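You operate a simulated robot arm through the tools that you are given. There is no shell and no other tool. Be economical: measure what you need, move in short steps, check, and stop when the job is done.

The job below is to be done with a simulated robot arm. You get a single attempt, and the scene is never put back.

TASK
Try both lanterns; hang the one that reads FULL on the brass hook.
Fine: Turn each to HIGH, read its window, turn it OFF again. The other lantern stays where it stands.

The check looks at the end state, three seconds after you hand in, the way a careful person would. Anything else that was tipped, shoved, dropped, spilled or broken makes it a failure.

THE ROBOT
A 6-joint arm with a two-finger gripper on a trunk, on a base that drives. Base frame: it is fixed to the floor where the robot stands at the start and does not move with it; the origin is under the middle of the robot, x ahead of it, y to its left, z up; the surface under the hand at the start is at about z = 860. Lengths are in mm, angles in rad, forces in N, time in s.
With the tool pointing down near the work surface it reaches from about 400 to 840 mm from the robot's upright axis, wherever it stands. Its first joint turns from -2.897 to 2.897 rad. Places, roughly: dial of the green lantern [600, 0, 900]; dial of the orange lantern [500, 200, 900]; peg of the brass hook [800, 200, 1300]. Payload 1.66 kg.
The TCP is the grasp point between the finger pads, 16 mm short of the fingertips. In the tool frame z runs along the fingers and y along their closing line. Largest opening 111 mm; the body of the gripper starts 104 mm behind the TCP.
Orientation is that of the tool frame in the base frame, as [roll, pitch, yaw] about the fixed x, y, z axes, in that order (R = Rz(yaw) Ry(pitch) Rx(roll)). With the fingers straight down and closing along the base's y, the tool's x points along the base's -x, its y along +y and its z along -z.

THE INTERFACE
- The arm moves only by the tool arm_command. Its argument "plan" is a list of rows, each a list of 7 numbers: the finger opening in mm, from 0 to 111, then the shift along the tool's x, y, z in mm, then the turn, a rotation vector about the tool's x, y, z in rad. In form: [[hand, x, y, z, ax, ay, az], ...]. A call has 1 to 12 rows; each row is the pose to reach, as a shift and turn from the pose commanded when the call began, along the tool's axes at that moment. A row lasts 0.2 s, in which the tool goes at most 50 mm and 0.15 rad; a call with a longer step from one row to the next is refused whole, and so is a gripper value outside its range. Where a pose cannot be reached the arm comes as near as it can. A force on the tool above 40 N (or 10 N above the force at the start of the call, whichever is more), or a blocked arm, ends the call early, and 0.2 s more pass. Each finger halts on what it meets, pressing with about 21 N; the grip force reading is that of the motor and also rises with nothing between the fingers. The clock runs only during rows and for 0.2 s after the last one: add rows that repeat a pose to give the fingers time. The reply holds the time, the measured pose of the TCP, the force on the tool along the base axes, the opening and the grip force, in the units named above and with some noise, with the torque about the TCP (base axes, N m) and any sound that the robot's microphone picked up.
- Cameras (640 x 400 px; columns grow to the right, rows downward): "scene" is now at [53.5, 185.7, 1616.5]; the picture's right is [0.09, -1.00, 0.00], its down [-0.43, -0.04, -0.90] and it looks along [0.90, 0.08, -0.44] (base axes); focal length 214 px, centre (320, 200). "wrist" rides on the gripper at [70, 14, -143] in the tool frame; the picture's right is [-0.19, 0.98, 0.00], its down [-0.87, -0.17, -0.47] and it looks along [-0.46, -0.09, 0.88] (tool axes); focal length 230 px, centre (320, 200).
- capture(camera): a new picture of that camera. It takes no simulated time.
- lift_body(by): slides the trunk up (or, below 0, down) by that many mm; the arm and the scene camera ride with it, the base frame stays. It gives what a move gives, with no picture.
- base_move(legs): drives the robot by 1 to 6 legs, each [ahead, left, turn to the left] in mm, mm and rad, along the robot's own axes; the way and the turn of a leg run together, so that a leg with both is an arc; at most 1500 mm and 3.142 rad a leg. The arm and the cameras ride along, it lands a little off, and it stops where it bumps. It gives what a move gives.
- aim_head(pan, tilt): turns the head with the scene camera to pan (to the left, within 2.094 rad either way) and tilt (down, from -0.506 to 1.204), counted from straight ahead of the robot. It gives what a move gives.
- point_at(camera, pixels): for up to 12 pixels [column, row] of the newest picture of that camera ("zoom" is the newest enlarged one), the place [x, y, z] in the base frame of the surface seen there, good to about 2 mm, but the place of the scene camera against the robot may be out by one fixed shift of up to 25 mm in any direction. It takes no simulated time.
- inspect(camera, box): a new picture of the part [left, top, right, bottom] of that camera's present view, enlarged. It takes no simulated time.
- hand_in(): hands the job in; it is judged then, once.

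Go step by step. Measure first, check grasps and placings, and put right what went wrong. The budget is 80 turns and 60 pictures, counting those below and the enlarged ones. Unless the task says otherwise, let go and move clear before handing in, and close with one line.

The tools are called after "Call:" as name(argument=value, ...) on one line, values as JSON. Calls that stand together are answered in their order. arm_command: Moves the arm, as the interface text tells. Its arguments: {"type":"object","properties":{"plan":{"type":"array"}},"required":["plan"]} The other tools are called the same way: lift_body (by) slides the trunk up or down; base_move (legs) drives the base; aim_head (pan, tilt) turns the head that bears the scene camera; capture (camera) takes a picture; point_at (camera, pixels) gives the place of the surface under pixels of a picture; inspect (camera, box) takes an enlarged picture of a part of a camera's view; hand_in () hands the job in.

At the start:

```text
time_s: 0.0
eef_pos: [387.5, 224.9, 1554.3]
tcp_rot: [3.141, 0.0, -3.14]
force: [-0.5, 0.6, 0.0]
moment: [0.04, 0.01, -0.01]
opening: 110.9
grip_force: 0.1
trunk travel left (down, up): [-175.0, 415.0]
robot x, y, heading: [-1.3, -2.2, -0.001]
head pan, tilt: [0.089, 0.45]
```

scene: 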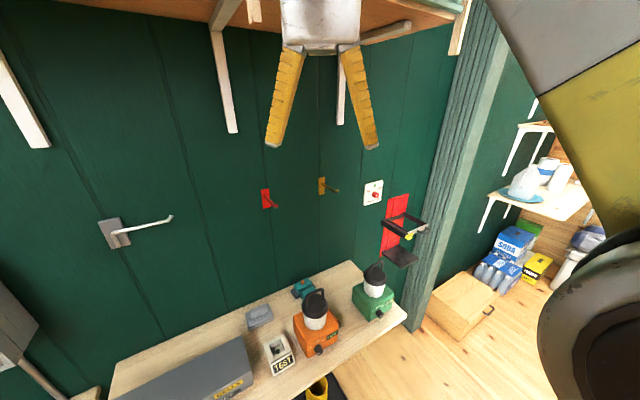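
wrist: 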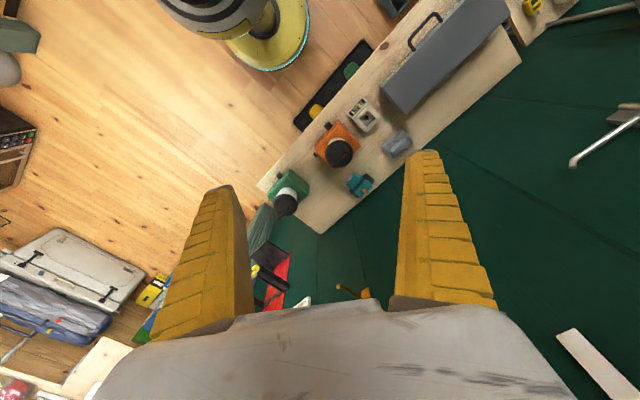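

The scene picture shows the orange lantern near (315,320) and the green one near (373,295), with a brass hook at (325,187) and a red one at (267,198). I'll enlarge these areas to see the details.

Call:
inspect(camera="scene", box=[240, 250, 420, 362])

Call:
inspect(camera="scene", box=[240, 150, 440, 275])

Call:
point_at(camera="scene", pixels=[[319, 350], [377, 314], [315, 320], [317, 294], [373, 295], [375, 270], [322, 186], [338, 192], [265, 198], [277, 207], [340, 350], [300, 345]])

```text
3.56 times, centred on (330, 306) of scene
```

zoom: 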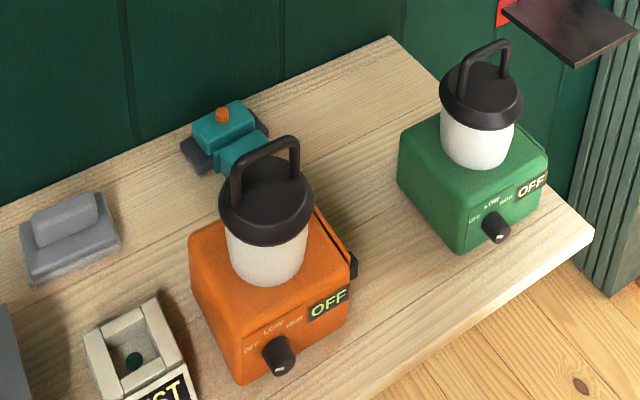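

```text
3.20 times, centred on (340, 212) of scene
```

zoom: 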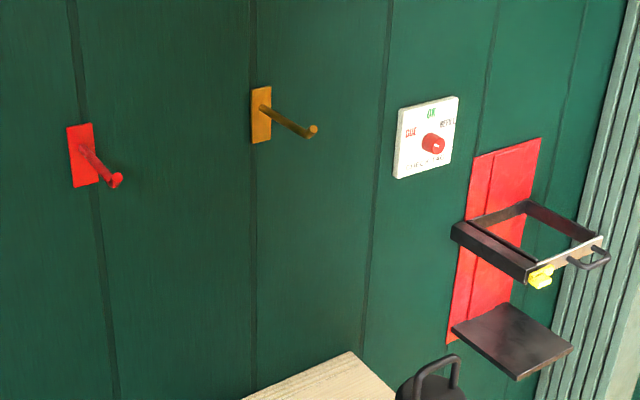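

```text
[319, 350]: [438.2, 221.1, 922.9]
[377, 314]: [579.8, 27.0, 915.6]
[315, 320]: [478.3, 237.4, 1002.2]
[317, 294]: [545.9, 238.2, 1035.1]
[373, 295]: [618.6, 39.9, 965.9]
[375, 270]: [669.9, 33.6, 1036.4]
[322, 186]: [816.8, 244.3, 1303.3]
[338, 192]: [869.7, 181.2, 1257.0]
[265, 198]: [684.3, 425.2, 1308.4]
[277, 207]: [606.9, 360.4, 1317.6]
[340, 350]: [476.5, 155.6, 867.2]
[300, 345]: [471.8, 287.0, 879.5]
```

I'll measure the orange lantern at higher zoom, and use the wrist camera to calibrate the scene camera's shift.

Call:
inspect(camera="scene", box=[285, 280, 349, 360])

Call:
inspect(camera="wrist", box=[260, 90, 420, 230])

```text
5.00 times, centred on (317, 320) of scene
```

zoom: 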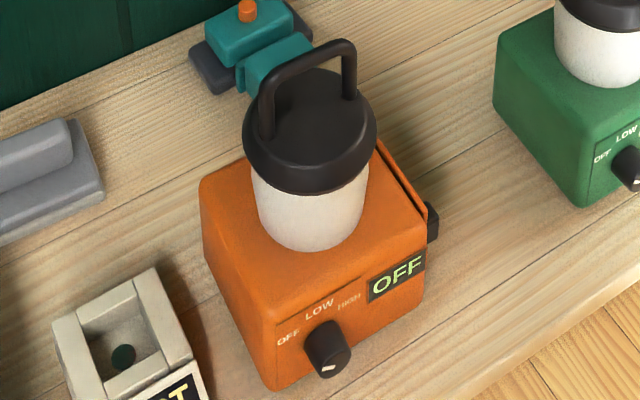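

```text
2.86 times, centred on (340, 160) of wrist
```

zoom: 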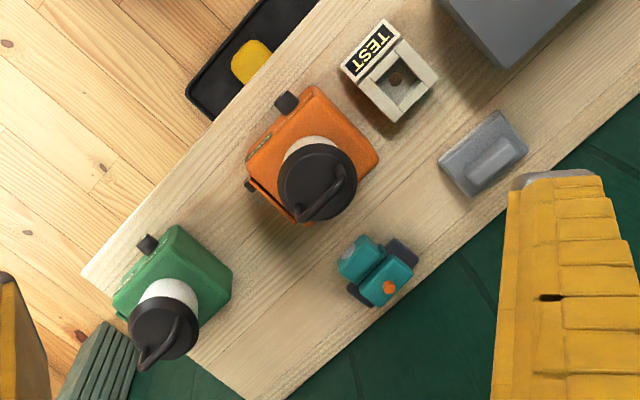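

Call:
point_at(camera="zoom", pixels=[[285, 103], [292, 110], [250, 165], [316, 92], [376, 158], [318, 176], [305, 213], [341, 187], [145, 243], [178, 228], [185, 325], [400, 120]])

Call:
inspect(camera="scene", box=[300, 320, 348, 360])

```text
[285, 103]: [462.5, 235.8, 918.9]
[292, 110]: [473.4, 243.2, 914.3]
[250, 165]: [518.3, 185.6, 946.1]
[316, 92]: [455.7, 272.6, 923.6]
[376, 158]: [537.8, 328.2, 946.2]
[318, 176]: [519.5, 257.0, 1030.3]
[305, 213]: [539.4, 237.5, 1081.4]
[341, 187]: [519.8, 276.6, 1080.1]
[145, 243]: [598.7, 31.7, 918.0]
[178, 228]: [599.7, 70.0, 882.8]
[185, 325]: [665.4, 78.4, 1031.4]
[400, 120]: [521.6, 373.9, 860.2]
```

```text
10.00 times, centred on (324, 340) of scene
```

zoom: 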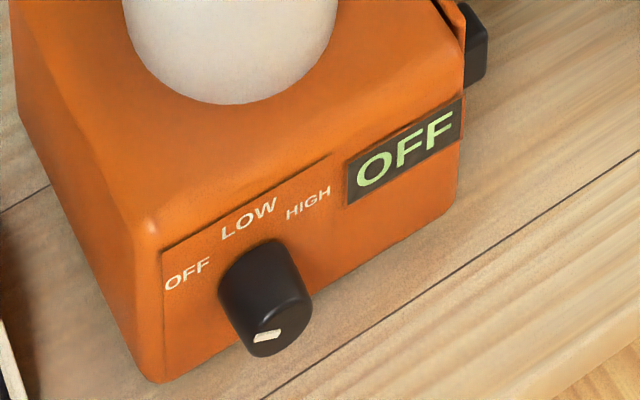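

Call:
point_at(camera="zoom", pixels=[[280, 325], [265, 335], [190, 340], [190, 250], [330, 175], [440, 210], [365, 150], [150, 225], [460, 95], [280, 265], [250, 255], [225, 300]])

Call:
inspect(camera="scene", box=[352, 255, 408, 325])

```text
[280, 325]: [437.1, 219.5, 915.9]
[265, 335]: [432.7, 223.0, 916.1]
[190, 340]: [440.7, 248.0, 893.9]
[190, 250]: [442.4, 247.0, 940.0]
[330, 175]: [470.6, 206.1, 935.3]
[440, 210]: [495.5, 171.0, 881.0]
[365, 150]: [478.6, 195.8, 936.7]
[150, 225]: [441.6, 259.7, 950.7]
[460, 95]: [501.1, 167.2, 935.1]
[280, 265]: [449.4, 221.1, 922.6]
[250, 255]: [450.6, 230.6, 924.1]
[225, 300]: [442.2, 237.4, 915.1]
```

```text
5.71 times, centred on (380, 290) of scene
```

zoom: 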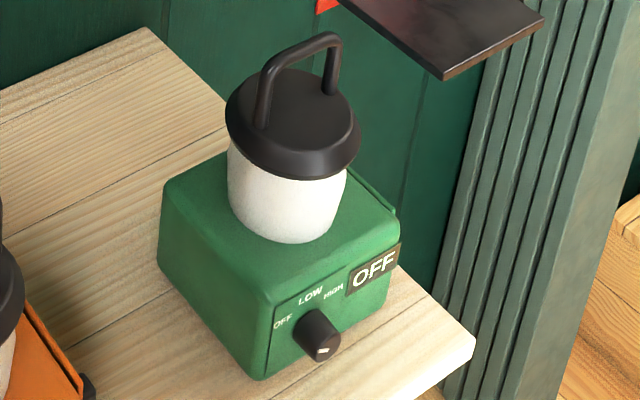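

The orange face runs along (0.58,-0.815), so the dial must be approached along heading of about 0.615. Before driving back I'll check the floor around the robot.

Call:
point_at(camera="wrist", pixels=[[15, 140], [60, 270], [120, 60], [265, 40], [305, 110], [210, 150], [10, 40], [380, 15], [285, 180], [150, 290], [300, 30], [270, 20]])

Call:
point_at(camera="zoom", pixels=[[325, 348], [312, 320], [270, 345], [280, 305], [345, 265], [385, 300], [395, 250], [268, 290], [320, 38], [290, 55], [295, 210], [270, 370]])

Call:
aim_head(pan=-1.0, tilt=0.9)

Call:
capture(camera="scene")

```text
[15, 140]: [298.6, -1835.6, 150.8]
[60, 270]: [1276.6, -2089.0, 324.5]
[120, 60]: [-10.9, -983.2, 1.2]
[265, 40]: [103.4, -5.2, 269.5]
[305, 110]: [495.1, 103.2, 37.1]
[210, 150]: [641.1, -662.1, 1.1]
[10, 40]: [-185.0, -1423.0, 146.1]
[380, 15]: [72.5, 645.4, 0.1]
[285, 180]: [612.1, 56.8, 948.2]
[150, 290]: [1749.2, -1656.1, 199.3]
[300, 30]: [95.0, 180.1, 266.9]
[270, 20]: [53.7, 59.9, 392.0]
```

```text
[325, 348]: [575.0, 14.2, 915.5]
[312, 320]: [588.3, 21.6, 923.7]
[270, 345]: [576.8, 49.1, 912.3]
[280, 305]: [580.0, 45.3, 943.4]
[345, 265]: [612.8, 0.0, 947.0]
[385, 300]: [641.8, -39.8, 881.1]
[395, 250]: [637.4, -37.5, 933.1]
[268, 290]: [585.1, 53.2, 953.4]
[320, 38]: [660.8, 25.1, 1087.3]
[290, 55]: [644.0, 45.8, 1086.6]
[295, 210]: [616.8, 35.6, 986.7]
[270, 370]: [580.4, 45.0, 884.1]
```

```text
time_s: 1.3
eef_pos: [388.1, 223.6, 1553.6]
tcp_rot: [3.141, 0.001, 3.14]
force: [-0.4, 0.1, -0.4]
moment: [-0.01, -0.01, 0.0]
opening: 110.8
grip_force: 0.1
trunk travel left (down, up): [-175.0, 415.0]
robot x, y, heading: [0.8, 0.4, -0.002]
head pan, tilt: [-1.0, 0.901]
```

```text
51 pictures are left
```

scene: 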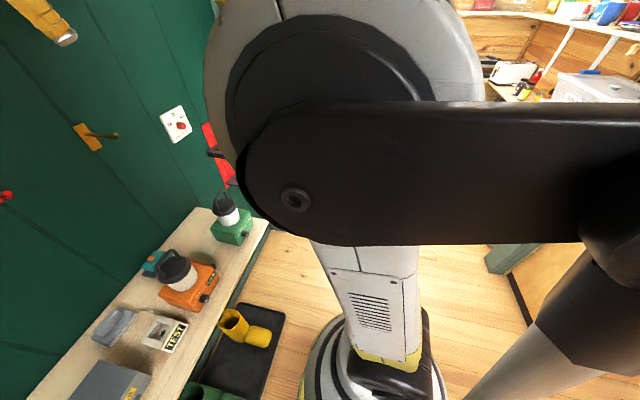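

The floor behind and to the right is clear, and both dials share one face direction, about 248 mm apart. I'll back off and turn square to the bench, facing midway between the dials.

Call:
base_move(legs=[[-65, -290, 0], [0, 0, 0.62]])

Call:
aim_head(pan=0.0, tilt=0.6)

Call:
capture(camera="scene")

```text
time_s: 5.0
eef_pos: [121.0, 115.5, 1554.4]
tcp_rot: [-3.141, 0.0, -2.53]
force: [-0.7, 0.4, -0.1]
moment: [0.01, -0.02, -0.03]
opening: 110.9
grip_force: 0.0
trunk travel left (down, up): [-175.0, 415.0]
robot x, y, heading: [-64.1, -291.1, 0.61]
head pan, tilt: [-1.0, 0.901]
```

```text
time_s: 6.3
eef_pos: [121.4, 115.7, 1555.3]
tcp_rot: [3.141, -0.001, -2.529]
force: [-0.1, -0.4, -0.3]
moment: [0.04, 0.0, -0.02]
opening: 111.0
grip_force: 0.0
trunk travel left (down, up): [-175.0, 415.0]
robot x, y, heading: [-66.4, -294.8, 0.608]
head pan, tilt: [0.0, 0.6]
```

```text
50 pictures are left
```

scene: 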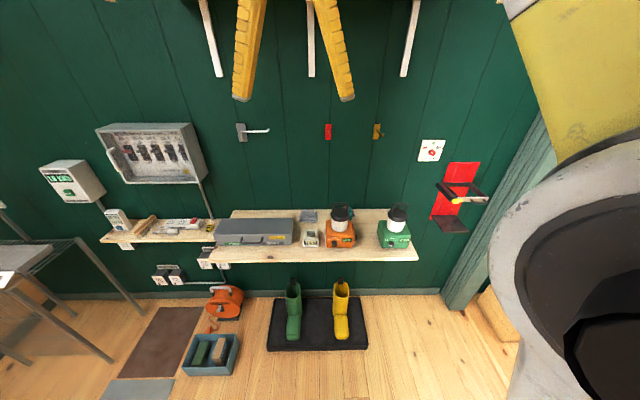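

Now square to the bench at heading 0.608. I'll pitch the gripper forward to horizontal while lowering, staying well clear of the bench.

Call:
arm_command(plan=[[80, -5, 0, 30, 0, -0.1428, 0], [80, -10, 0, 60, 0, -0.2856, 0], [80, -15, 0, 90, 0, -0.4284, 0], [80, -20, 0, 120, 0, -0.5712, 0], [80, -25, 0, 150, 0, -0.714, 0], [80, -30, 0, 180, 0, -0.8568, 0], [80, -35, 0, 210, 0, -0.9996, 0], [80, -40, 0, 240, 0, -1.1424, 0], [80, -45, 0, 270, 0, -1.2852, 0], [80, -50, 0, 300, 0, -1.428, 0], [80, -55, 0, 330, 0, -1.5708, 0], [80, -55, 0, 330, 0, -1.5708, 0]])

Call:
inspect(camera="scene", box=[300, 195, 420, 270])

```text
time_s: 8.9
eef_pos: [167.4, 146.9, 1224.9]
tcp_rot: [0.199, 1.569, 0.81]
force: [-0.3, 0.0, -0.4]
moment: [-0.02, -0.01, 0.01]
opening: 81.5
grip_force: 1.2
trunk travel left (down, up): [-175.0, 415.0]
robot x, y, heading: [-67.9, -291.3, 0.611]
head pan, tilt: [0.0, 0.6]
```

```text
5.33 times, centred on (360, 232) of scene
```

zoom: 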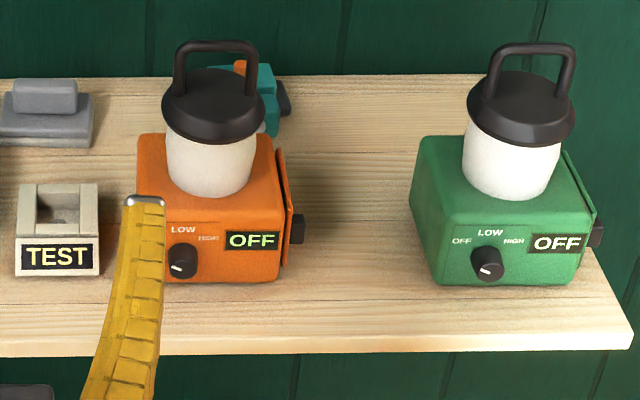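

Call:
point_at(camera="zoom", pixels=[[183, 262], [487, 266], [175, 276], [272, 276], [448, 280], [575, 280], [205, 180], [511, 180], [215, 44], [537, 48], [300, 345], [600, 345]])

Call:
capture(camera="wrist")

```text
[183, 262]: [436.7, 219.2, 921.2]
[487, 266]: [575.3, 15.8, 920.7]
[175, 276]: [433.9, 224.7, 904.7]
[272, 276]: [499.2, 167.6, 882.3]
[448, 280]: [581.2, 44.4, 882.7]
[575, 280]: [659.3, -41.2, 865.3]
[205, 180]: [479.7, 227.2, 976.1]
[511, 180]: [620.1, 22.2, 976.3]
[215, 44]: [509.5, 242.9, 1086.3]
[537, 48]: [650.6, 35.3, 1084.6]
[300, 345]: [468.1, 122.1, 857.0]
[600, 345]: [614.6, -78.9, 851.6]
```

```text
48 pictures are left
```

wrist: 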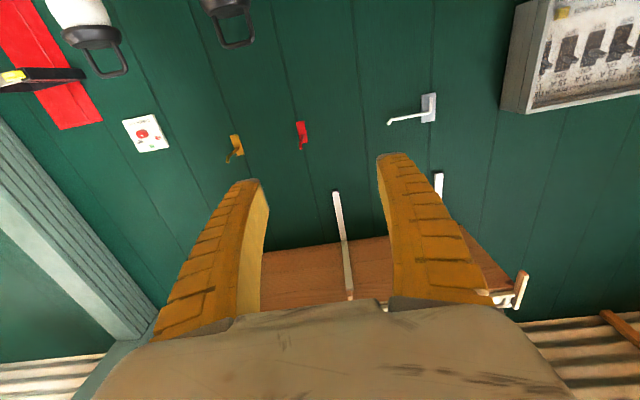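

The gripper is now horizontal at heading 0.611. The wrist picture is upside-down but shows the brass hook at (235,148), so I'll measure it there.

Call:
inspect(camera="wrist", box=[200, 110, 320, 185])

```text
5.33 times, centred on (260, 148) of wrist
```

zoom: 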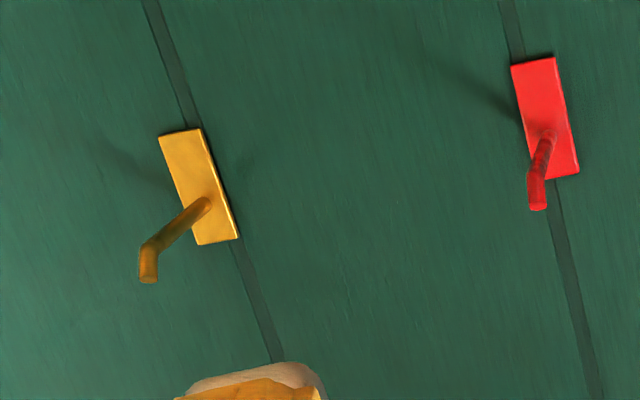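

Call:
point_at(camera="zoom", pixels=[[205, 203], [190, 215], [175, 230], [160, 240], [148, 248], [148, 262], [147, 280], [180, 145], [220, 230], [180, 190], [150, 200], [300, 200]])

Call:
inspect(camera="scene", box=[350, 110, 414, 150])

```text
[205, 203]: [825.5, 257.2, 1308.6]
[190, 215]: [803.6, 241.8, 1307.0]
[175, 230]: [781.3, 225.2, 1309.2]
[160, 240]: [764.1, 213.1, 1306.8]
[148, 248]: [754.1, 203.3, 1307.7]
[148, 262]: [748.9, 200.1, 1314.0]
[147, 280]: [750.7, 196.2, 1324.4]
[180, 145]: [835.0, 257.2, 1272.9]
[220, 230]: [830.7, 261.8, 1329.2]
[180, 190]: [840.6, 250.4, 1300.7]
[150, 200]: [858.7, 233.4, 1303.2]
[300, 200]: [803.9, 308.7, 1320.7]
```

```text
10.00 times, centred on (382, 130) of scene
```

zoom: 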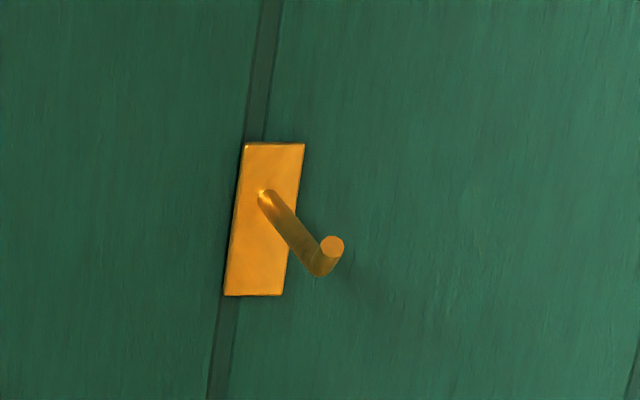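

Call:
point_at(camera="zoom", pixels=[[332, 247], [318, 265], [290, 228], [270, 198], [248, 150], [300, 150], [228, 290], [278, 290]])

Call:
point_at(camera="wrist", pixels=[[140, 120], [300, 128], [310, 145], [422, 100]])

Call:
point_at(camera="scene", pixels=[[375, 125], [381, 138], [328, 131], [432, 150]])

```text
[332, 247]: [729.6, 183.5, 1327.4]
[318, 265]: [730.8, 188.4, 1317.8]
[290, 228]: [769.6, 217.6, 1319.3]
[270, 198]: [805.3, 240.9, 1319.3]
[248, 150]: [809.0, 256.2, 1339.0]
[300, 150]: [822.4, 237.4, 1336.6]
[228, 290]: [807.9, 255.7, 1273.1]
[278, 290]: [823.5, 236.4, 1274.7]
```

```text
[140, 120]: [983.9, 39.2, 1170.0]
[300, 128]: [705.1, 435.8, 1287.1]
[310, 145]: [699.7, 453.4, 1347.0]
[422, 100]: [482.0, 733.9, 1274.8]
```

```text
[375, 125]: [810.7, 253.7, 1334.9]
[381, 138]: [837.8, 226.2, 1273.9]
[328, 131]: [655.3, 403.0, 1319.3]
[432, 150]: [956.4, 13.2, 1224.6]
```

The hook plate seen by both cameras gives a scene shift of about (+19, +11, 0); the peg runs from (825,252) to (752,200), axis z≈1313. Next I move the gripper to a standoff in front of the orange dial.

Call:
arm_command(plan=[[60, 38, -12, 15, 0, 0, 0], [60, 76, -24, 30, 0, 0, 0], [60, 114, -36, 45, 0, 0, 0], [60, 152, -48, 60, 0, 0, 0], [60, 190, -61, 75, 0, 0, 0], [60, 228, -73, 90, 0, 0, 0], [60, 266, -85, 105, 0, 0, 0], [60, 304, -97, 120, 0, 0, 0], [60, 304, -97, 120, 0, 0, 0]])

Call:
capture(camera="wrist")

```text
time_s: 10.9
eef_pos: [398.0, 281.4, 1074.0]
tcp_rot: [2.484, 1.57, 3.096]
force: [-0.2, -0.5, -0.7]
moment: [0.05, 0.06, 0.0]
opening: 61.9
grip_force: 1.5
out of reach, approached as far as the arm can: row 1, 2, 3, 4, 5, 6, 7, 8, 9
trunk travel left (down, up): [-175.0, 415.0]
robot x, y, heading: [-63.3, -289.1, 0.613]
head pan, tilt: [0.0, 0.6]
```

```text
45 pictures are left
```

wrist: 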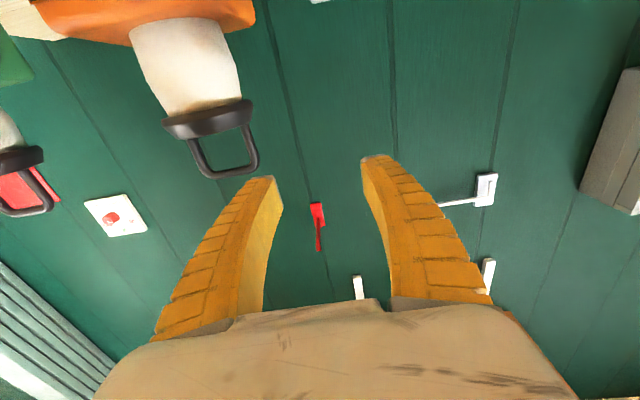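

The arm couldn't go that low and close; it ended at (398,281,1074), 700 mm ahead of the robot. I'll back the base off and lower the trunk for more reach.

Call:
base_move(legs=[[-130, 0, 0]])

Call:
lift_body(by=-170)

Call:
arm_command(plan=[[60, 0, 0, 0, 0, 0, 0]])

Call:
capture(camera="scene")

```text
time_s: 12.2
eef_pos: [291.6, 206.4, 1075.5]
tcp_rot: [1.369, 1.57, 1.981]
force: [-0.1, 0.0, -0.3]
moment: [0.02, 0.0, -0.03]
opening: 62.0
grip_force: 1.4
trunk travel left (down, up): [-175.0, 415.0]
robot x, y, heading: [-168.5, -367.0, 0.615]
head pan, tilt: [0.0, 0.6]
```

```text
time_s: 14.1
eef_pos: [291.7, 206.6, 902.7]
tcp_rot: [0.089, 1.57, 0.701]
force: [0.9, 0.2, 0.1]
moment: [-0.06, -0.03, -0.01]
opening: 62.1
grip_force: 1.1
trunk travel left (down, up): [-5.0, 585.0]
robot x, y, heading: [-173.6, -363.5, 0.614]
head pan, tilt: [0.0, 0.6]
```

```text
time_s: 14.5
eef_pos: [291.4, 207.8, 904.1]
tcp_rot: [-3.043, 1.571, -2.433]
force: [0.5, -0.8, -0.2]
moment: [0.04, -0.01, -0.04]
opening: 62.1
grip_force: 1.3
trunk travel left (down, up): [-5.0, 585.0]
robot x, y, heading: [-169.5, -362.1, 0.612]
head pan, tilt: [0.0, 0.6]
```

```text
44 pictures are left
```

scene: 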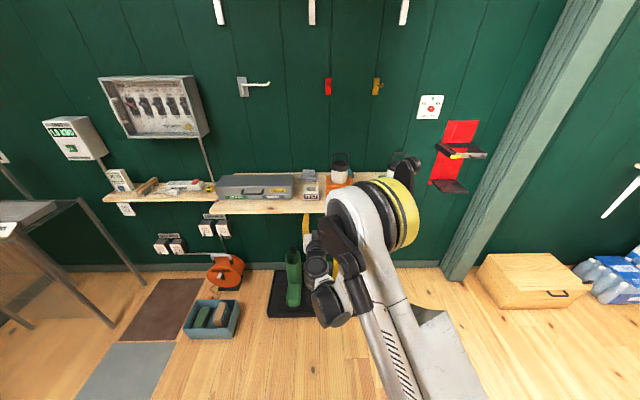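

Reply shows the hand at (291,208,904). Now shift right 75 mm and up slightly to line up with the orange dial.

Call:
arm_command(plan=[[60, -6, -25, 5, 0, 0, 0], [60, -12, -50, 10, 0, 0, 0], [60, -14, -75, 10, 0, 0, 0], [60, -14, -75, 10, 0, 0, 0]])

Call:
capture(camera="wrist")

```text
time_s: 15.5
eef_pos: [346.0, 152.9, 920.8]
tcp_rot: [3.117, 1.57, -2.553]
force: [-0.6, 0.0, 0.4]
moment: [-0.01, -0.03, -0.02]
opening: 61.9
grip_force: 1.7
out of reach, approached as far as the arm can: row 3, 4
trunk travel left (down, up): [-5.0, 585.0]
robot x, y, heading: [-170.3, -363.8, 0.616]
head pan, tilt: [0.0, 0.6]
```

```text
43 pictures are left
```

wrist: 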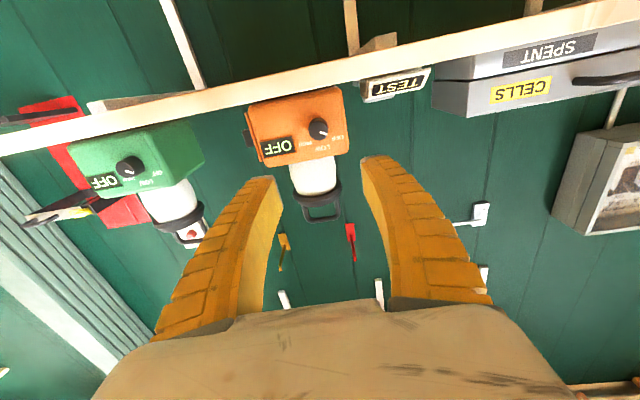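

Call:
inspect(camera="wrist", box=[235, 80, 363, 160])

Call:
point_at(camera="zoom", pixels=[[422, 240], [412, 245], [435, 230], [290, 330], [530, 280], [300, 230], [530, 150], [340, 480], [205, 330], [395, 400], [330, 300], [470, 350]])

```text
5.00 times, centred on (299, 120) of wrist
```

zoom: 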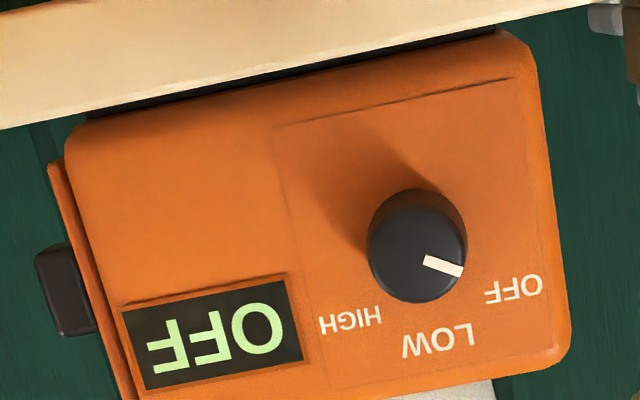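

```text
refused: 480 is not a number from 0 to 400
```

The dial shows OFF with labels about ±55° around LOW, and the OFF-to-HIGH turn is clockwise seen from the front. I'll measure dial and face points.

Call:
point_at(camera="zoom", pixels=[[416, 250], [385, 250], [447, 240], [416, 215], [416, 290], [440, 265], [290, 330], [530, 280], [300, 200], [530, 150], [360, 360], [480, 350]])

```text
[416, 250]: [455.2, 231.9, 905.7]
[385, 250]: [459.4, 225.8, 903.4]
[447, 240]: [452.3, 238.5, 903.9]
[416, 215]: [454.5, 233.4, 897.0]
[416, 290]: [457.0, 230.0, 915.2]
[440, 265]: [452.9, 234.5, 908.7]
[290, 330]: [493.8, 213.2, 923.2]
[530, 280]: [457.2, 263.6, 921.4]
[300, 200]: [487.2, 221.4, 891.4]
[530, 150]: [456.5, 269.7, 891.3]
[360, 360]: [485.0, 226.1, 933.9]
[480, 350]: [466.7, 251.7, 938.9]
```

The dial is 23 mm across, centred at (455.3,231.9,906), 20 mm proud of the face. I'll move to just before it with the fingers rolled back about 0.98 rad, then check.

Call:
arm_command(plan=[[50, 0, 1, 20, 0, 0, -0.14], [50, 2, 1, 40, 0, 0, -0.28], [50, 6, 2, 60, 0, 0, -0.42], [50, 10, 2, 75, 0, 0, -0.56], [50, 15, 2, 85, 0, 0, -0.7], [50, 15, 2, 90, 0, 0, -0.84], [46, 15, 2, 90, 0, 0, -0.98], [46, 15, 2, 90, 0, 0, -0.98]])

Call:
capture(camera="wrist")

```text
time_s: 17.3
eef_pos: [418.4, 206.3, 904.6]
tcp_rot: [-1.57, 0.588, -0.96]
force: [-0.9, 0.0, 0.8]
moment: [0.01, 0.01, -0.01]
opening: 48.1
grip_force: 1.5
trunk travel left (down, up): [-5.0, 585.0]
robot x, y, heading: [-171.3, -363.1, 0.617]
head pan, tilt: [0.0, 0.6]
```

```text
41 pictures are left
```

wrist: 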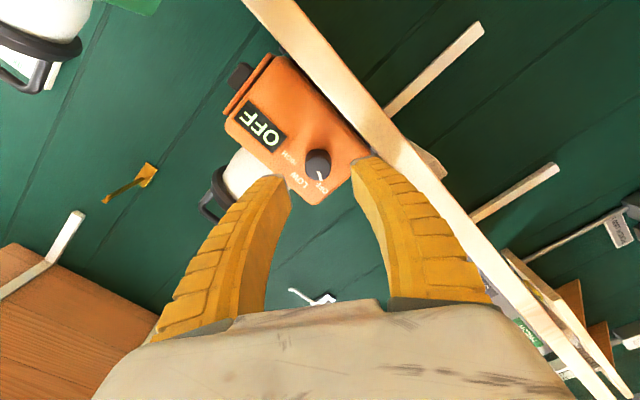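

Call:
inspect(camera="wrist", box=[280, 135, 360, 185])

Call:
point_at(camera="wrist", pixels=[[318, 161], [310, 161], [325, 161], [318, 155], [318, 168]])

```text
8.00 times, centred on (320, 160) of wrist
```

zoom: 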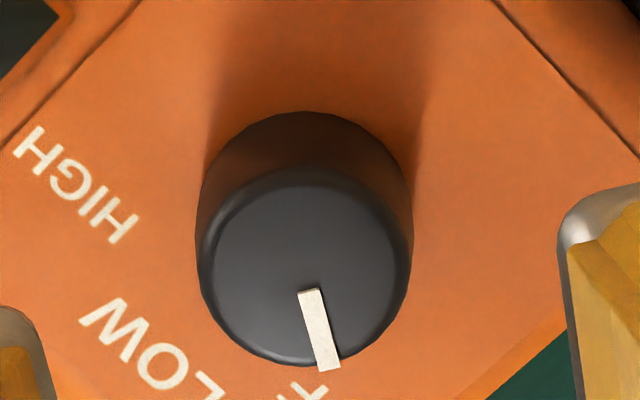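

```text
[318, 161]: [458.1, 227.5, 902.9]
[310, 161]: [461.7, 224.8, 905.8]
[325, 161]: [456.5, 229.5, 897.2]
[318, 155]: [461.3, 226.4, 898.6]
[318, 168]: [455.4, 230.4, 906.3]
```

The dial face centre at zoom (304,268) matches (455.4,230.4,906.3), about 1.6 mm off along the closing line. I'll correct that, advance 45 mm and close gently.

Call:
arm_command(plan=[[46, 0, -1.6, 20, 0, 0, 0], [46, 0, -1.6, 40, 0, 0, 0], [46, 0, -1.6, 45, 0, 0, 0], [36, 0, -1.6, 45, 0, 0, 0], [30, 0, -1.6, 45, 0, 0, 0], [30, 0, -1.6, 45, 0, 0, 0]])

Call:
capture(camera="wrist")

```text
time_s: 18.7
eef_pos: [454.3, 232.2, 907.5]
tcp_rot: [-1.571, 0.592, -0.957]
force: [-16.8, -16.6, -5.7]
moment: [-0.75, 0.59, 0.53]
opening: 38.0
grip_force: 4.4
trunk travel left (down, up): [-5.0, 585.0]
robot x, y, heading: [-171.4, -367.3, 0.609]
head pan, tilt: [0.0, 0.6]
```

```text
39 pictures are left
```

wrist: 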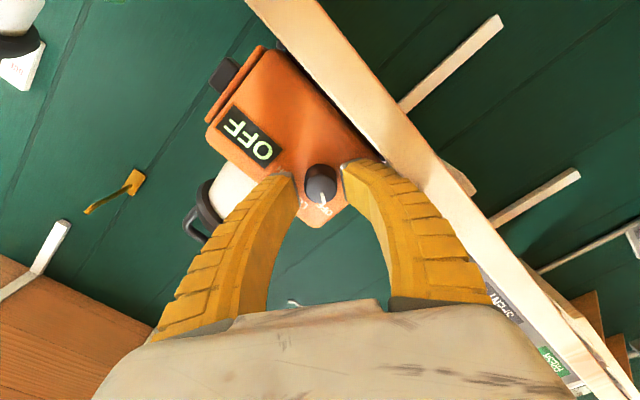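

The 24 N push-back along -d shows the fingertips touch the face. I'll back off 8 mm.

Call:
arm_command(plan=[[40, 0, 0, -4, 0, 0, 0], [40, 0, 0, -8, 0, 0, 0], [40, 0, 0, -8, 0, 0, 0]])

Call:
inspect(camera="wrist", box=[200, 90, 400, 215])

```text
time_s: 19.5
eef_pos: [447.7, 227.6, 906.7]
tcp_rot: [-1.572, 0.59, -0.96]
force: [-0.6, 0.7, 0.0]
moment: [-0.01, 0.02, 0.03]
opening: 42.4
grip_force: 2.1
trunk travel left (down, up): [-5.0, 585.0]
robot x, y, heading: [-171.4, -363.2, 0.61]
head pan, tilt: [0.0, 0.6]
```

```text
3.20 times, centred on (300, 152) of wrist
```

zoom: 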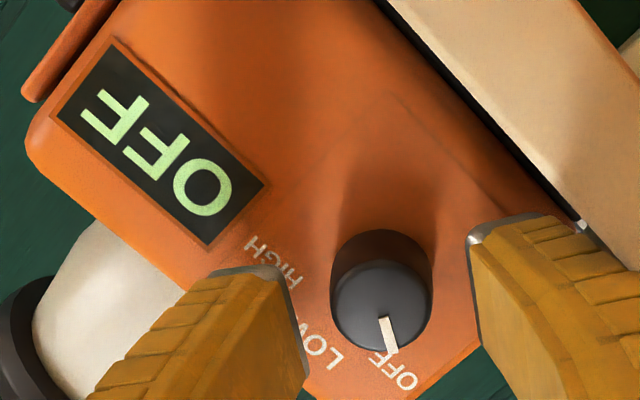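

Call:
point_at(camera="zoom", pixels=[[383, 305], [350, 305], [420, 300], [250, 215], [120, 80], [340, 370], [270, 280], [480, 235], [440, 130], [490, 190], [345, 160], [60, 130]])

```text
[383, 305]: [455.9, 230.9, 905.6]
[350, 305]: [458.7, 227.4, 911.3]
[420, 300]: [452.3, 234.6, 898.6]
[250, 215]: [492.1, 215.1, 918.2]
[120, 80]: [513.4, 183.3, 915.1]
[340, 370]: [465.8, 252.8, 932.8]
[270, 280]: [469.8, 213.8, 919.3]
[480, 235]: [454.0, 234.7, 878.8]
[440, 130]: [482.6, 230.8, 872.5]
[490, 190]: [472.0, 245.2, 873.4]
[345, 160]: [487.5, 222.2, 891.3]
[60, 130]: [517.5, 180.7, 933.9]
```

The lantern has not moved, and the dial sits midway between the fingers. Closing now at this slightly shallower depth.

Call:
arm_command(plan=[[36, 0, 0, 2, 0, 0, 0], [32, 0, 0, 2, 0, 0, 0], [28, 0, 0, 2, 0, 0, 0], [24, 0, 0, 2, 0, 0, 0], [21, 0, 0, 2, 0, 0, 0], [19, 0, 0, 2, 0, 0, 0]])

Call:
inspect(camera="wrist", box=[200, 90, 400, 215])

```text
time_s: 20.9
eef_pos: [449.7, 227.4, 906.0]
tcp_rot: [-1.571, 0.589, -0.959]
force: [0.5, -0.4, 1.0]
moment: [-0.02, -0.01, 0.02]
opening: 22.4
grip_force: 2.5
trunk travel left (down, up): [-5.0, 585.0]
robot x, y, heading: [-170.5, -364.2, 0.615]
head pan, tilt: [0.0, 0.6]
```

```text
3.20 times, centred on (300, 152) of wrist
```

zoom: 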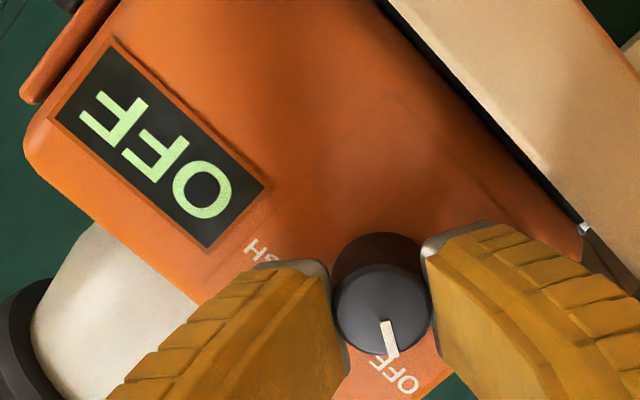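

The fingers now touch both sides of the dial evenly with no force. Closing firmly and turning the first part clockwise.

Call:
arm_command(plan=[[16, 0, 0, 0, 0, 0, 0], [10, 0, 0, 0, 0, 0, 0], [10, 0, 0, 0, 0, 0, 0], [10, 0, 0, 0, 0, 0, 0.13], [10, 0, 0, 0, 0, 0, 0.26], [10, 0, 0, 0, 0, 0, 0.39], [10, 0, 0, 0, 0, 0, 0.52]])

Call:
inspect(camera="wrist", box=[200, 90, 400, 215])

```text
time_s: 22.5
eef_pos: [450.8, 228.8, 908.0]
tcp_rot: [-1.571, 1.114, -0.96]
force: [0.0, -4.0, 2.6]
moment: [-0.08, 0.1, -0.1]
opening: 19.8
grip_force: 20.7
trunk travel left (down, up): [-5.0, 585.0]
robot x, y, heading: [-171.1, -365.9, 0.612]
head pan, tilt: [0.0, 0.6]
```

```text
3.20 times, centred on (300, 152) of wrist
```

zoom: 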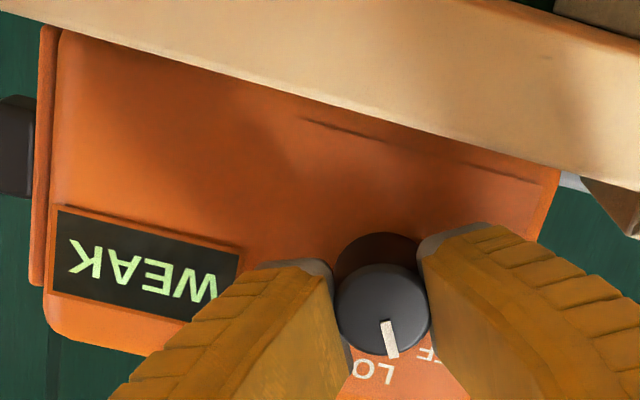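

The dial turns well and the window now shows WEAK on the way to LOW. Continuing on towards HIGH.

Call:
arm_command(plan=[[10, 0, 0, 0, 0, 0, 0.13], [10, 0, 0, 0, 0, 0, 0.26], [10, 0, 0, 0, 0, 0, 0.39], [10, 0, 0, 0, 0, 0, 0.52], [10, 0, 0, 0, 0, 0, 0.65], [10, 0, 0, 0, 0, 0, 0.78], [10, 0, 0, 0, 0, 0, 0.91], [10, 0, 0, 0, 0, 0, 1.04], [10, 0, 0, 0, 0, 0, 1.17]])

Call:
inspect(camera="wrist", box=[220, 70, 420, 195])

```text
time_s: 24.5
eef_pos: [450.4, 229.1, 907.7]
tcp_rot: [1.572, 0.858, 2.183]
force: [-1.1, -1.7, 0.9]
moment: [0.01, 0.01, -0.15]
opening: 18.2
grip_force: 20.5
trunk travel left (down, up): [-5.0, 585.0]
robot x, y, heading: [-171.8, -366.1, 0.61]
head pan, tilt: [0.0, 0.6]
```

```text
3.20 times, centred on (320, 132) of wrist
```

zoom: 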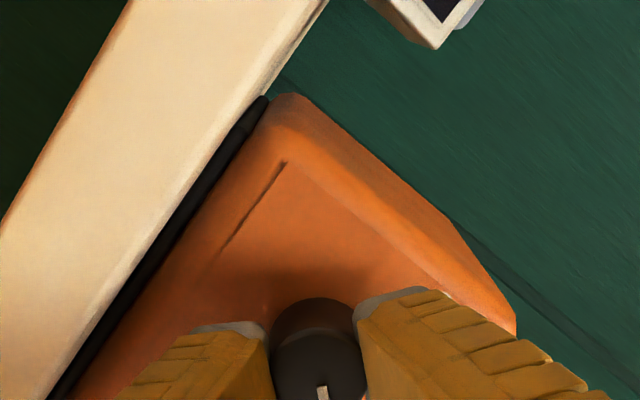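

Call:
capture(camera="wrist")

Call:
inspect(camera="scene", box=[315, 150, 411, 210])

```text
34 pictures are left
```

wrist: 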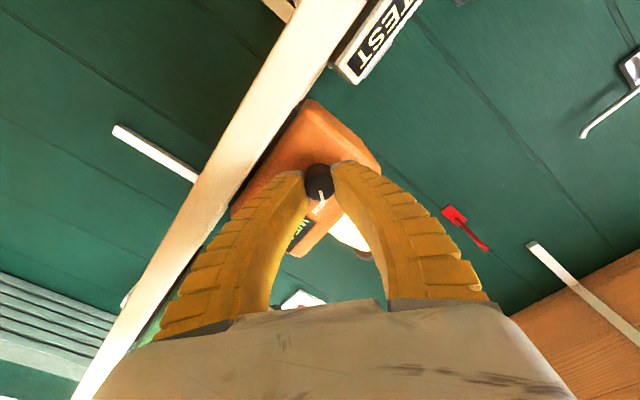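

```text
6.67 times, centred on (363, 180) of scene
```

zoom: 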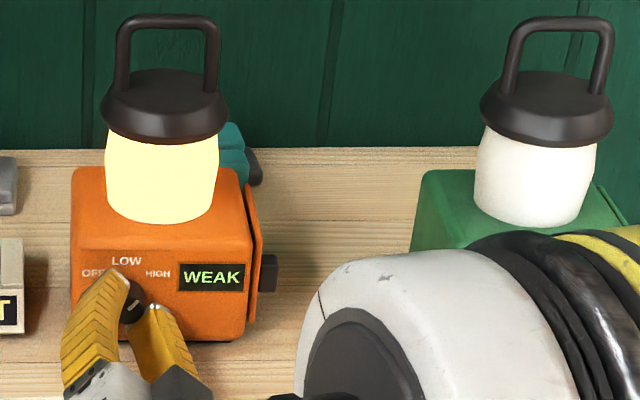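

The globe is lit and the window reads WEAK. I'll turn a little further to make sure it is at HIGH.

Call:
arm_command(plan=[[10, 0, 0, 0, 0, 0, 0.1], [10, 0, 0, 0, 0, 0, 0.2], [10, 0, 0, 0, 0, 0, 0.28]])

Call:
inspect(camera="scene", box=[315, 170, 363, 200])

Call:
inspect(camera="wrist", box=[270, 130, 366, 220])

```text
time_s: 25.3
eef_pos: [450.1, 228.5, 906.5]
tcp_rot: [1.572, 0.579, 2.183]
force: [-1.4, -1.5, 0.1]
moment: [-0.05, 0.04, -0.04]
opening: 18.2
grip_force: 20.5
trunk travel left (down, up): [-5.0, 585.0]
robot x, y, heading: [-168.5, -363.1, 0.615]
head pan, tilt: [0.0, 0.6]
```

```text
13.33 times, centred on (339, 185) of scene
```

zoom: 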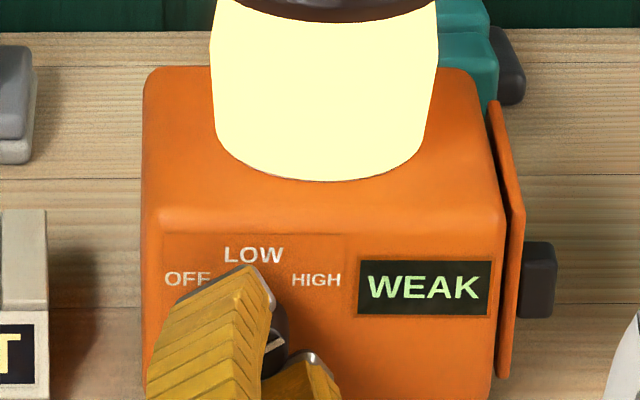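

```text
4.44 times, centred on (318, 175) of wrist
```

zoom: 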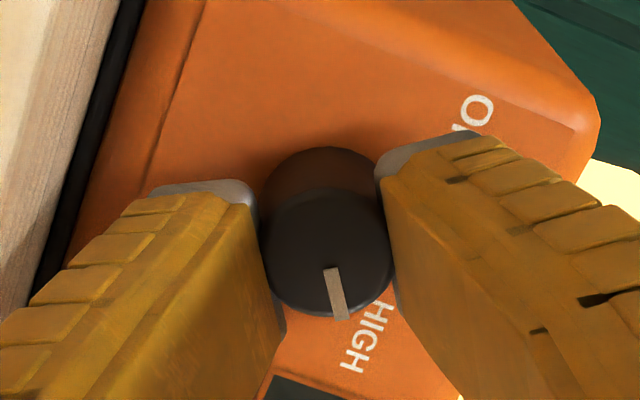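

The mark points at HIGH and the window reads WEAK, so orange is the weak one. Turning it back to OFF.

Call:
arm_command(plan=[[10, 0, 0, 0, 0, 0, -0.14], [10, 0, 0, 0, 0, 0, -0.28], [10, 0, 0, 0, 0, 0, -0.42], [10, 0, 0, 0, 0, 0, -0.56], [10, 0, 0, 0, 0, 0, -0.7], [10, 0, 0, 0, 0, 0, -0.84], [10, 0, 0, 0, 0, 0, -0.98], [10, 0, 0, 0, 0, 0, -1.12], [10, 0, 0, 0, 0, 0, -1.26], [10, 0, 0, 0, 0, 0, -1.4], [10, 0, 0, 0, 0, 0, -1.54], [10, 0, 0, 0, 0, 0, -1.68]])

Call:
arm_command(plan=[[10, 0, 0, 0, 0, 0, -0.14], [10, 0, 0, 0, 0, 0, -0.28], [10, 0, 0, 0, 0, 0, -0.28]])

Call:
inspect(camera="wrist", box=[200, 90, 400, 215])

```text
time_s: 27.9
eef_pos: [450.5, 227.9, 906.6]
tcp_rot: [-1.572, 0.879, -0.961]
force: [-4.0, -0.4, 0.0]
moment: [-0.03, -0.05, 0.14]
opening: 18.4
grip_force: 21.1
trunk travel left (down, up): [-5.0, 585.0]
robot x, y, heading: [-169.9, -361.7, 0.614]
head pan, tilt: [0.0, 0.6]
```

```text
time_s: 28.7
eef_pos: [451.0, 226.9, 906.4]
tcp_rot: [-1.574, 0.599, -0.96]
force: [-1.8, -1.3, 0.0]
moment: [-0.09, 0.16, -0.14]
opening: 18.4
grip_force: 20.7
trunk travel left (down, up): [-5.0, 585.0]
robot x, y, heading: [-172.3, -363.4, 0.611]
head pan, tilt: [0.0, 0.6]
```

```text
3.20 times, centred on (300, 152) of wrist
```

zoom: 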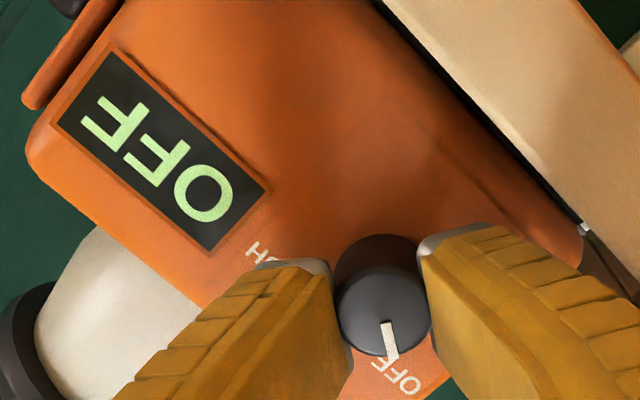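

Window reads OFF and the dial is back at the start mark. Release, back off 110 mm, then drive 246 mm to the right for the green one.

Call:
arm_command(plan=[[20, 0, 0, 0, 0, 0, 0], [34, 0, 0, 0, 0, 0, 0], [46, 0, 0, 0, 0, 0, 0], [46, 0, 0, -30, 0, 0, 0], [46, 0, 0, -60, 0, 0, 0], [46, 0, 0, -85, 0, 0, 0], [46, 0, 0, -85, 0, 0, 0]])

Call:
base_move(legs=[[0, -246, 0]])

Call:
inspect(camera="wrist", box=[200, 80, 400, 205])

```text
time_s: 30.3
eef_pos: [379.5, 180.5, 906.8]
tcp_rot: [-1.57, 0.6, -0.962]
force: [0.3, 0.6, -0.3]
moment: [0.02, 0.01, -0.01]
opening: 48.5
grip_force: 1.4
trunk travel left (down, up): [-5.0, 585.0]
robot x, y, heading: [-171.3, -364.3, 0.615]
head pan, tilt: [0.0, 0.6]
```

```text
time_s: 32.1
eef_pos: [521.7, -21.9, 907.1]
tcp_rot: [-1.571, 0.602, -0.96]
force: [0.2, 0.5, -0.5]
moment: [-0.01, 0.01, -0.01]
opening: 48.1
grip_force: 1.7
trunk travel left (down, up): [-5.0, 585.0]
robot x, y, heading: [-32.8, -567.5, 0.615]
head pan, tilt: [0.0, 0.6]
```

```text
3.20 times, centred on (300, 142) of wrist
```

zoom: 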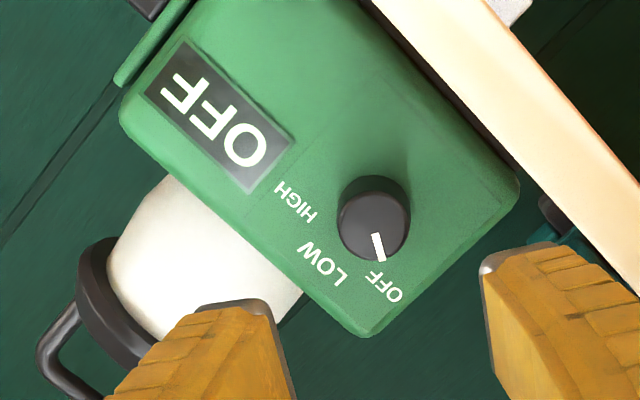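

Call:
point_at(camera="zoom", pixels=[[372, 229], [350, 235], [400, 225], [372, 245], [372, 210], [265, 205], [480, 200], [330, 300], [300, 100], [440, 250]])

```text
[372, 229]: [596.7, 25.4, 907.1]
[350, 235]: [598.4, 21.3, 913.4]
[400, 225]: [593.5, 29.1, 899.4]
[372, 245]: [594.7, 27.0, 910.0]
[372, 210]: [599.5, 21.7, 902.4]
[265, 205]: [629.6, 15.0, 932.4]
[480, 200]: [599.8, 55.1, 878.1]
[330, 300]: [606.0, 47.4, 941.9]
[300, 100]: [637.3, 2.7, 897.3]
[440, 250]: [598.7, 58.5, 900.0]
```

The green dial face centre is at (596,25.3,906.5). I'll approach partway with the small correction, then re-check.

Call:
arm_command(plan=[[46, 4, -2.5, 20, 0, 0, 0], [46, 4, -2.5, 45, 0, 0, 0], [46, 4, -2.5, 60, 0, 0, 0], [46, 4, -2.5, 60, 0, 0, 0]])

Call:
inspect(camera="wrist", box=[240, 110, 400, 210])

```text
time_s: 33.1
eef_pos: [574.6, 9.9, 906.0]
tcp_rot: [-1.574, 0.602, -0.961]
force: [0.3, 0.1, 0.1]
moment: [-0.01, 0.0, -0.01]
opening: 48.2
grip_force: 1.6
trunk travel left (down, up): [-5.0, 585.0]
robot x, y, heading: [-29.1, -567.2, 0.613]
head pan, tilt: [0.0, 0.6]
```

```text
4.00 times, centred on (320, 160) of wrist
```

zoom: 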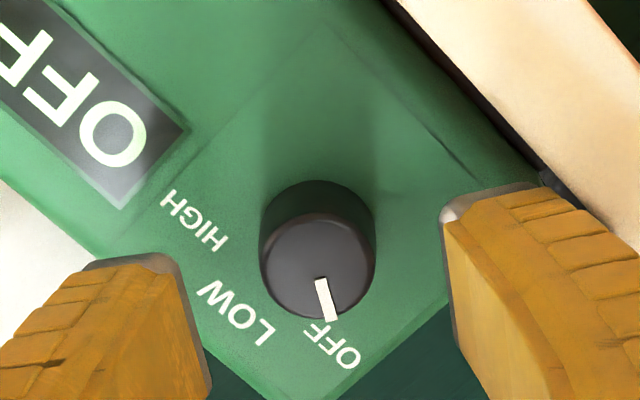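

The dial (318,265) is midway between the fingers (190 and 445). Advancing 21 mm and closing gradually.

Call:
arm_command(plan=[[44, 0, 0, 10, 0, 0, 0], [40, 0, 0, 20, 0, 0, 0], [36, 0, 0, 21, 0, 0, 0], [32, 0, 0, 21, 0, 0, 0], [28, 0, 0, 21, 0, 0, 0], [24, 0, 0, 21, 0, 0, 0], [21, 0, 0, 21, 0, 0, 0], [19, 0, 0, 21, 0, 0, 0]])

Call:
inspect(camera="wrist", box=[200, 90, 400, 215])

```text
time_s: 34.9
eef_pos: [590.3, 21.9, 906.4]
tcp_rot: [-1.572, 0.6, -0.961]
force: [1.1, -0.6, 0.4]
moment: [-0.01, -0.02, -0.01]
opening: 22.5
grip_force: 2.4
trunk travel left (down, up): [-5.0, 585.0]
robot x, y, heading: [-32.1, -561.6, 0.61]
head pan, tilt: [0.0, 0.6]
```

```text
3.20 times, centred on (300, 152) of wrist
```

zoom: 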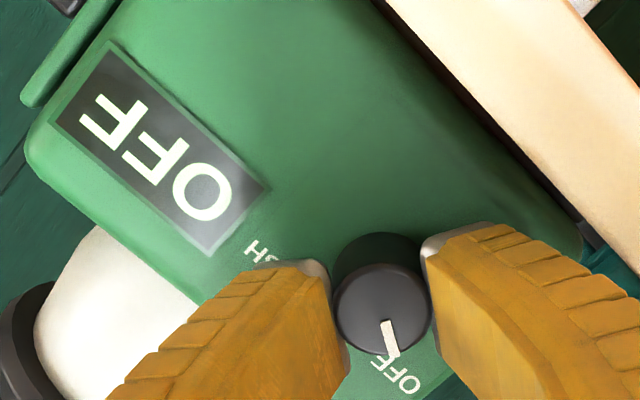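

The grip looks the same as it did on the orange dial. Gripping and turning the green dial to HIGH (1.97 rad in two calls).

Call:
arm_command(plan=[[16, 0, 0, 0, 0, 0, 0], [10, 0, 0, 0, 0, 0, 0], [10, 0, 0, 0, 0, 0, 0], [10, 0, 0, 0, 0, 0, 0.13], [10, 0, 0, 0, 0, 0, 0.26], [10, 0, 0, 0, 0, 0, 0.39], [10, 0, 0, 0, 0, 0, 0.52], [10, 0, 0, 0, 0, 0, 0.65], [10, 0, 0, 0, 0, 0, 0.78], [10, 0, 0, 0, 0, 0, 0.91]])

Call:
arm_command(plan=[[10, 0, 0, 0, 0, 0, 0.13], [10, 0, 0, 0, 0, 0, 0.26], [10, 0, 0, 0, 0, 0, 0.39], [10, 0, 0, 0, 0, 0, 0.52], [10, 0, 0, 0, 0, 0, 0.65], [10, 0, 0, 0, 0, 0, 0.78], [10, 0, 0, 0, 0, 0, 0.91], [10, 0, 0, 0, 0, 0, 1.04], [10, 0, 0, 0, 0, 0, 1.06]])

Call:
inspect(camera="wrist", box=[270, 130, 366, 220])

Call:
capture(camera="scene")

```text
time_s: 37.1
eef_pos: [590.3, 21.7, 905.9]
tcp_rot: [-1.574, 1.513, -0.964]
force: [-0.8, -2.5, 3.8]
moment: [-0.1, 0.06, -0.06]
opening: 19.6
grip_force: 21.1
trunk travel left (down, up): [-5.0, 585.0]
robot x, y, heading: [-34.7, -567.4, 0.609]
head pan, tilt: [0.0, 0.6]
```

```text
time_s: 39.1
eef_pos: [590.5, 21.2, 905.7]
tcp_rot: [1.569, 0.571, 2.182]
force: [-0.9, -3.9, -0.2]
moment: [-0.03, 0.02, -0.17]
opening: 18.6
grip_force: 20.9
trunk travel left (down, up): [-5.0, 585.0]
robot x, y, heading: [-30.4, -565.6, 0.611]
head pan, tilt: [0.0, 0.6]
```

```text
4.44 times, centred on (318, 175) of wrist
```

zoom: 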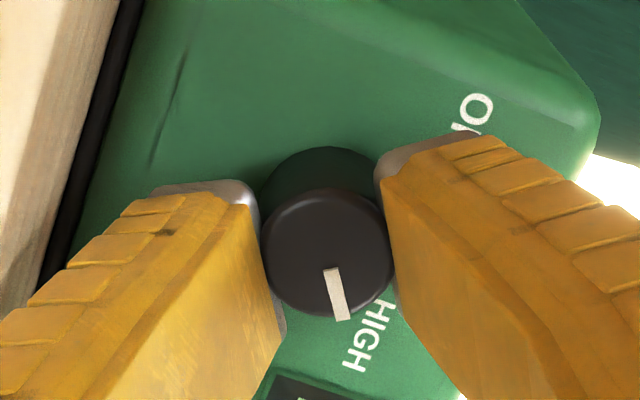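

```text
25 pictures are left
```

scene: 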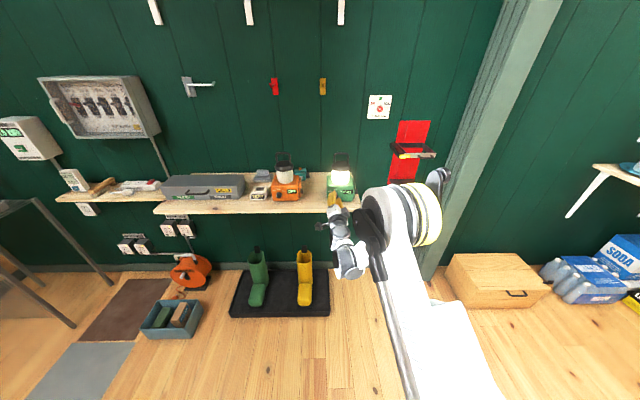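

Call:
inspect(camera="scene", box=[315, 172, 363, 202])

```text
13.33 times, centred on (339, 187) of scene
```

zoom: 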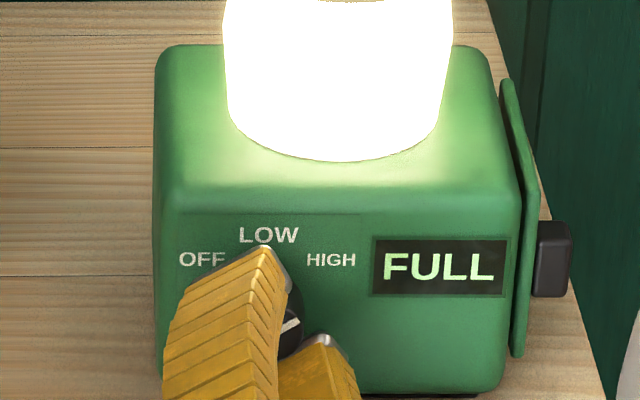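

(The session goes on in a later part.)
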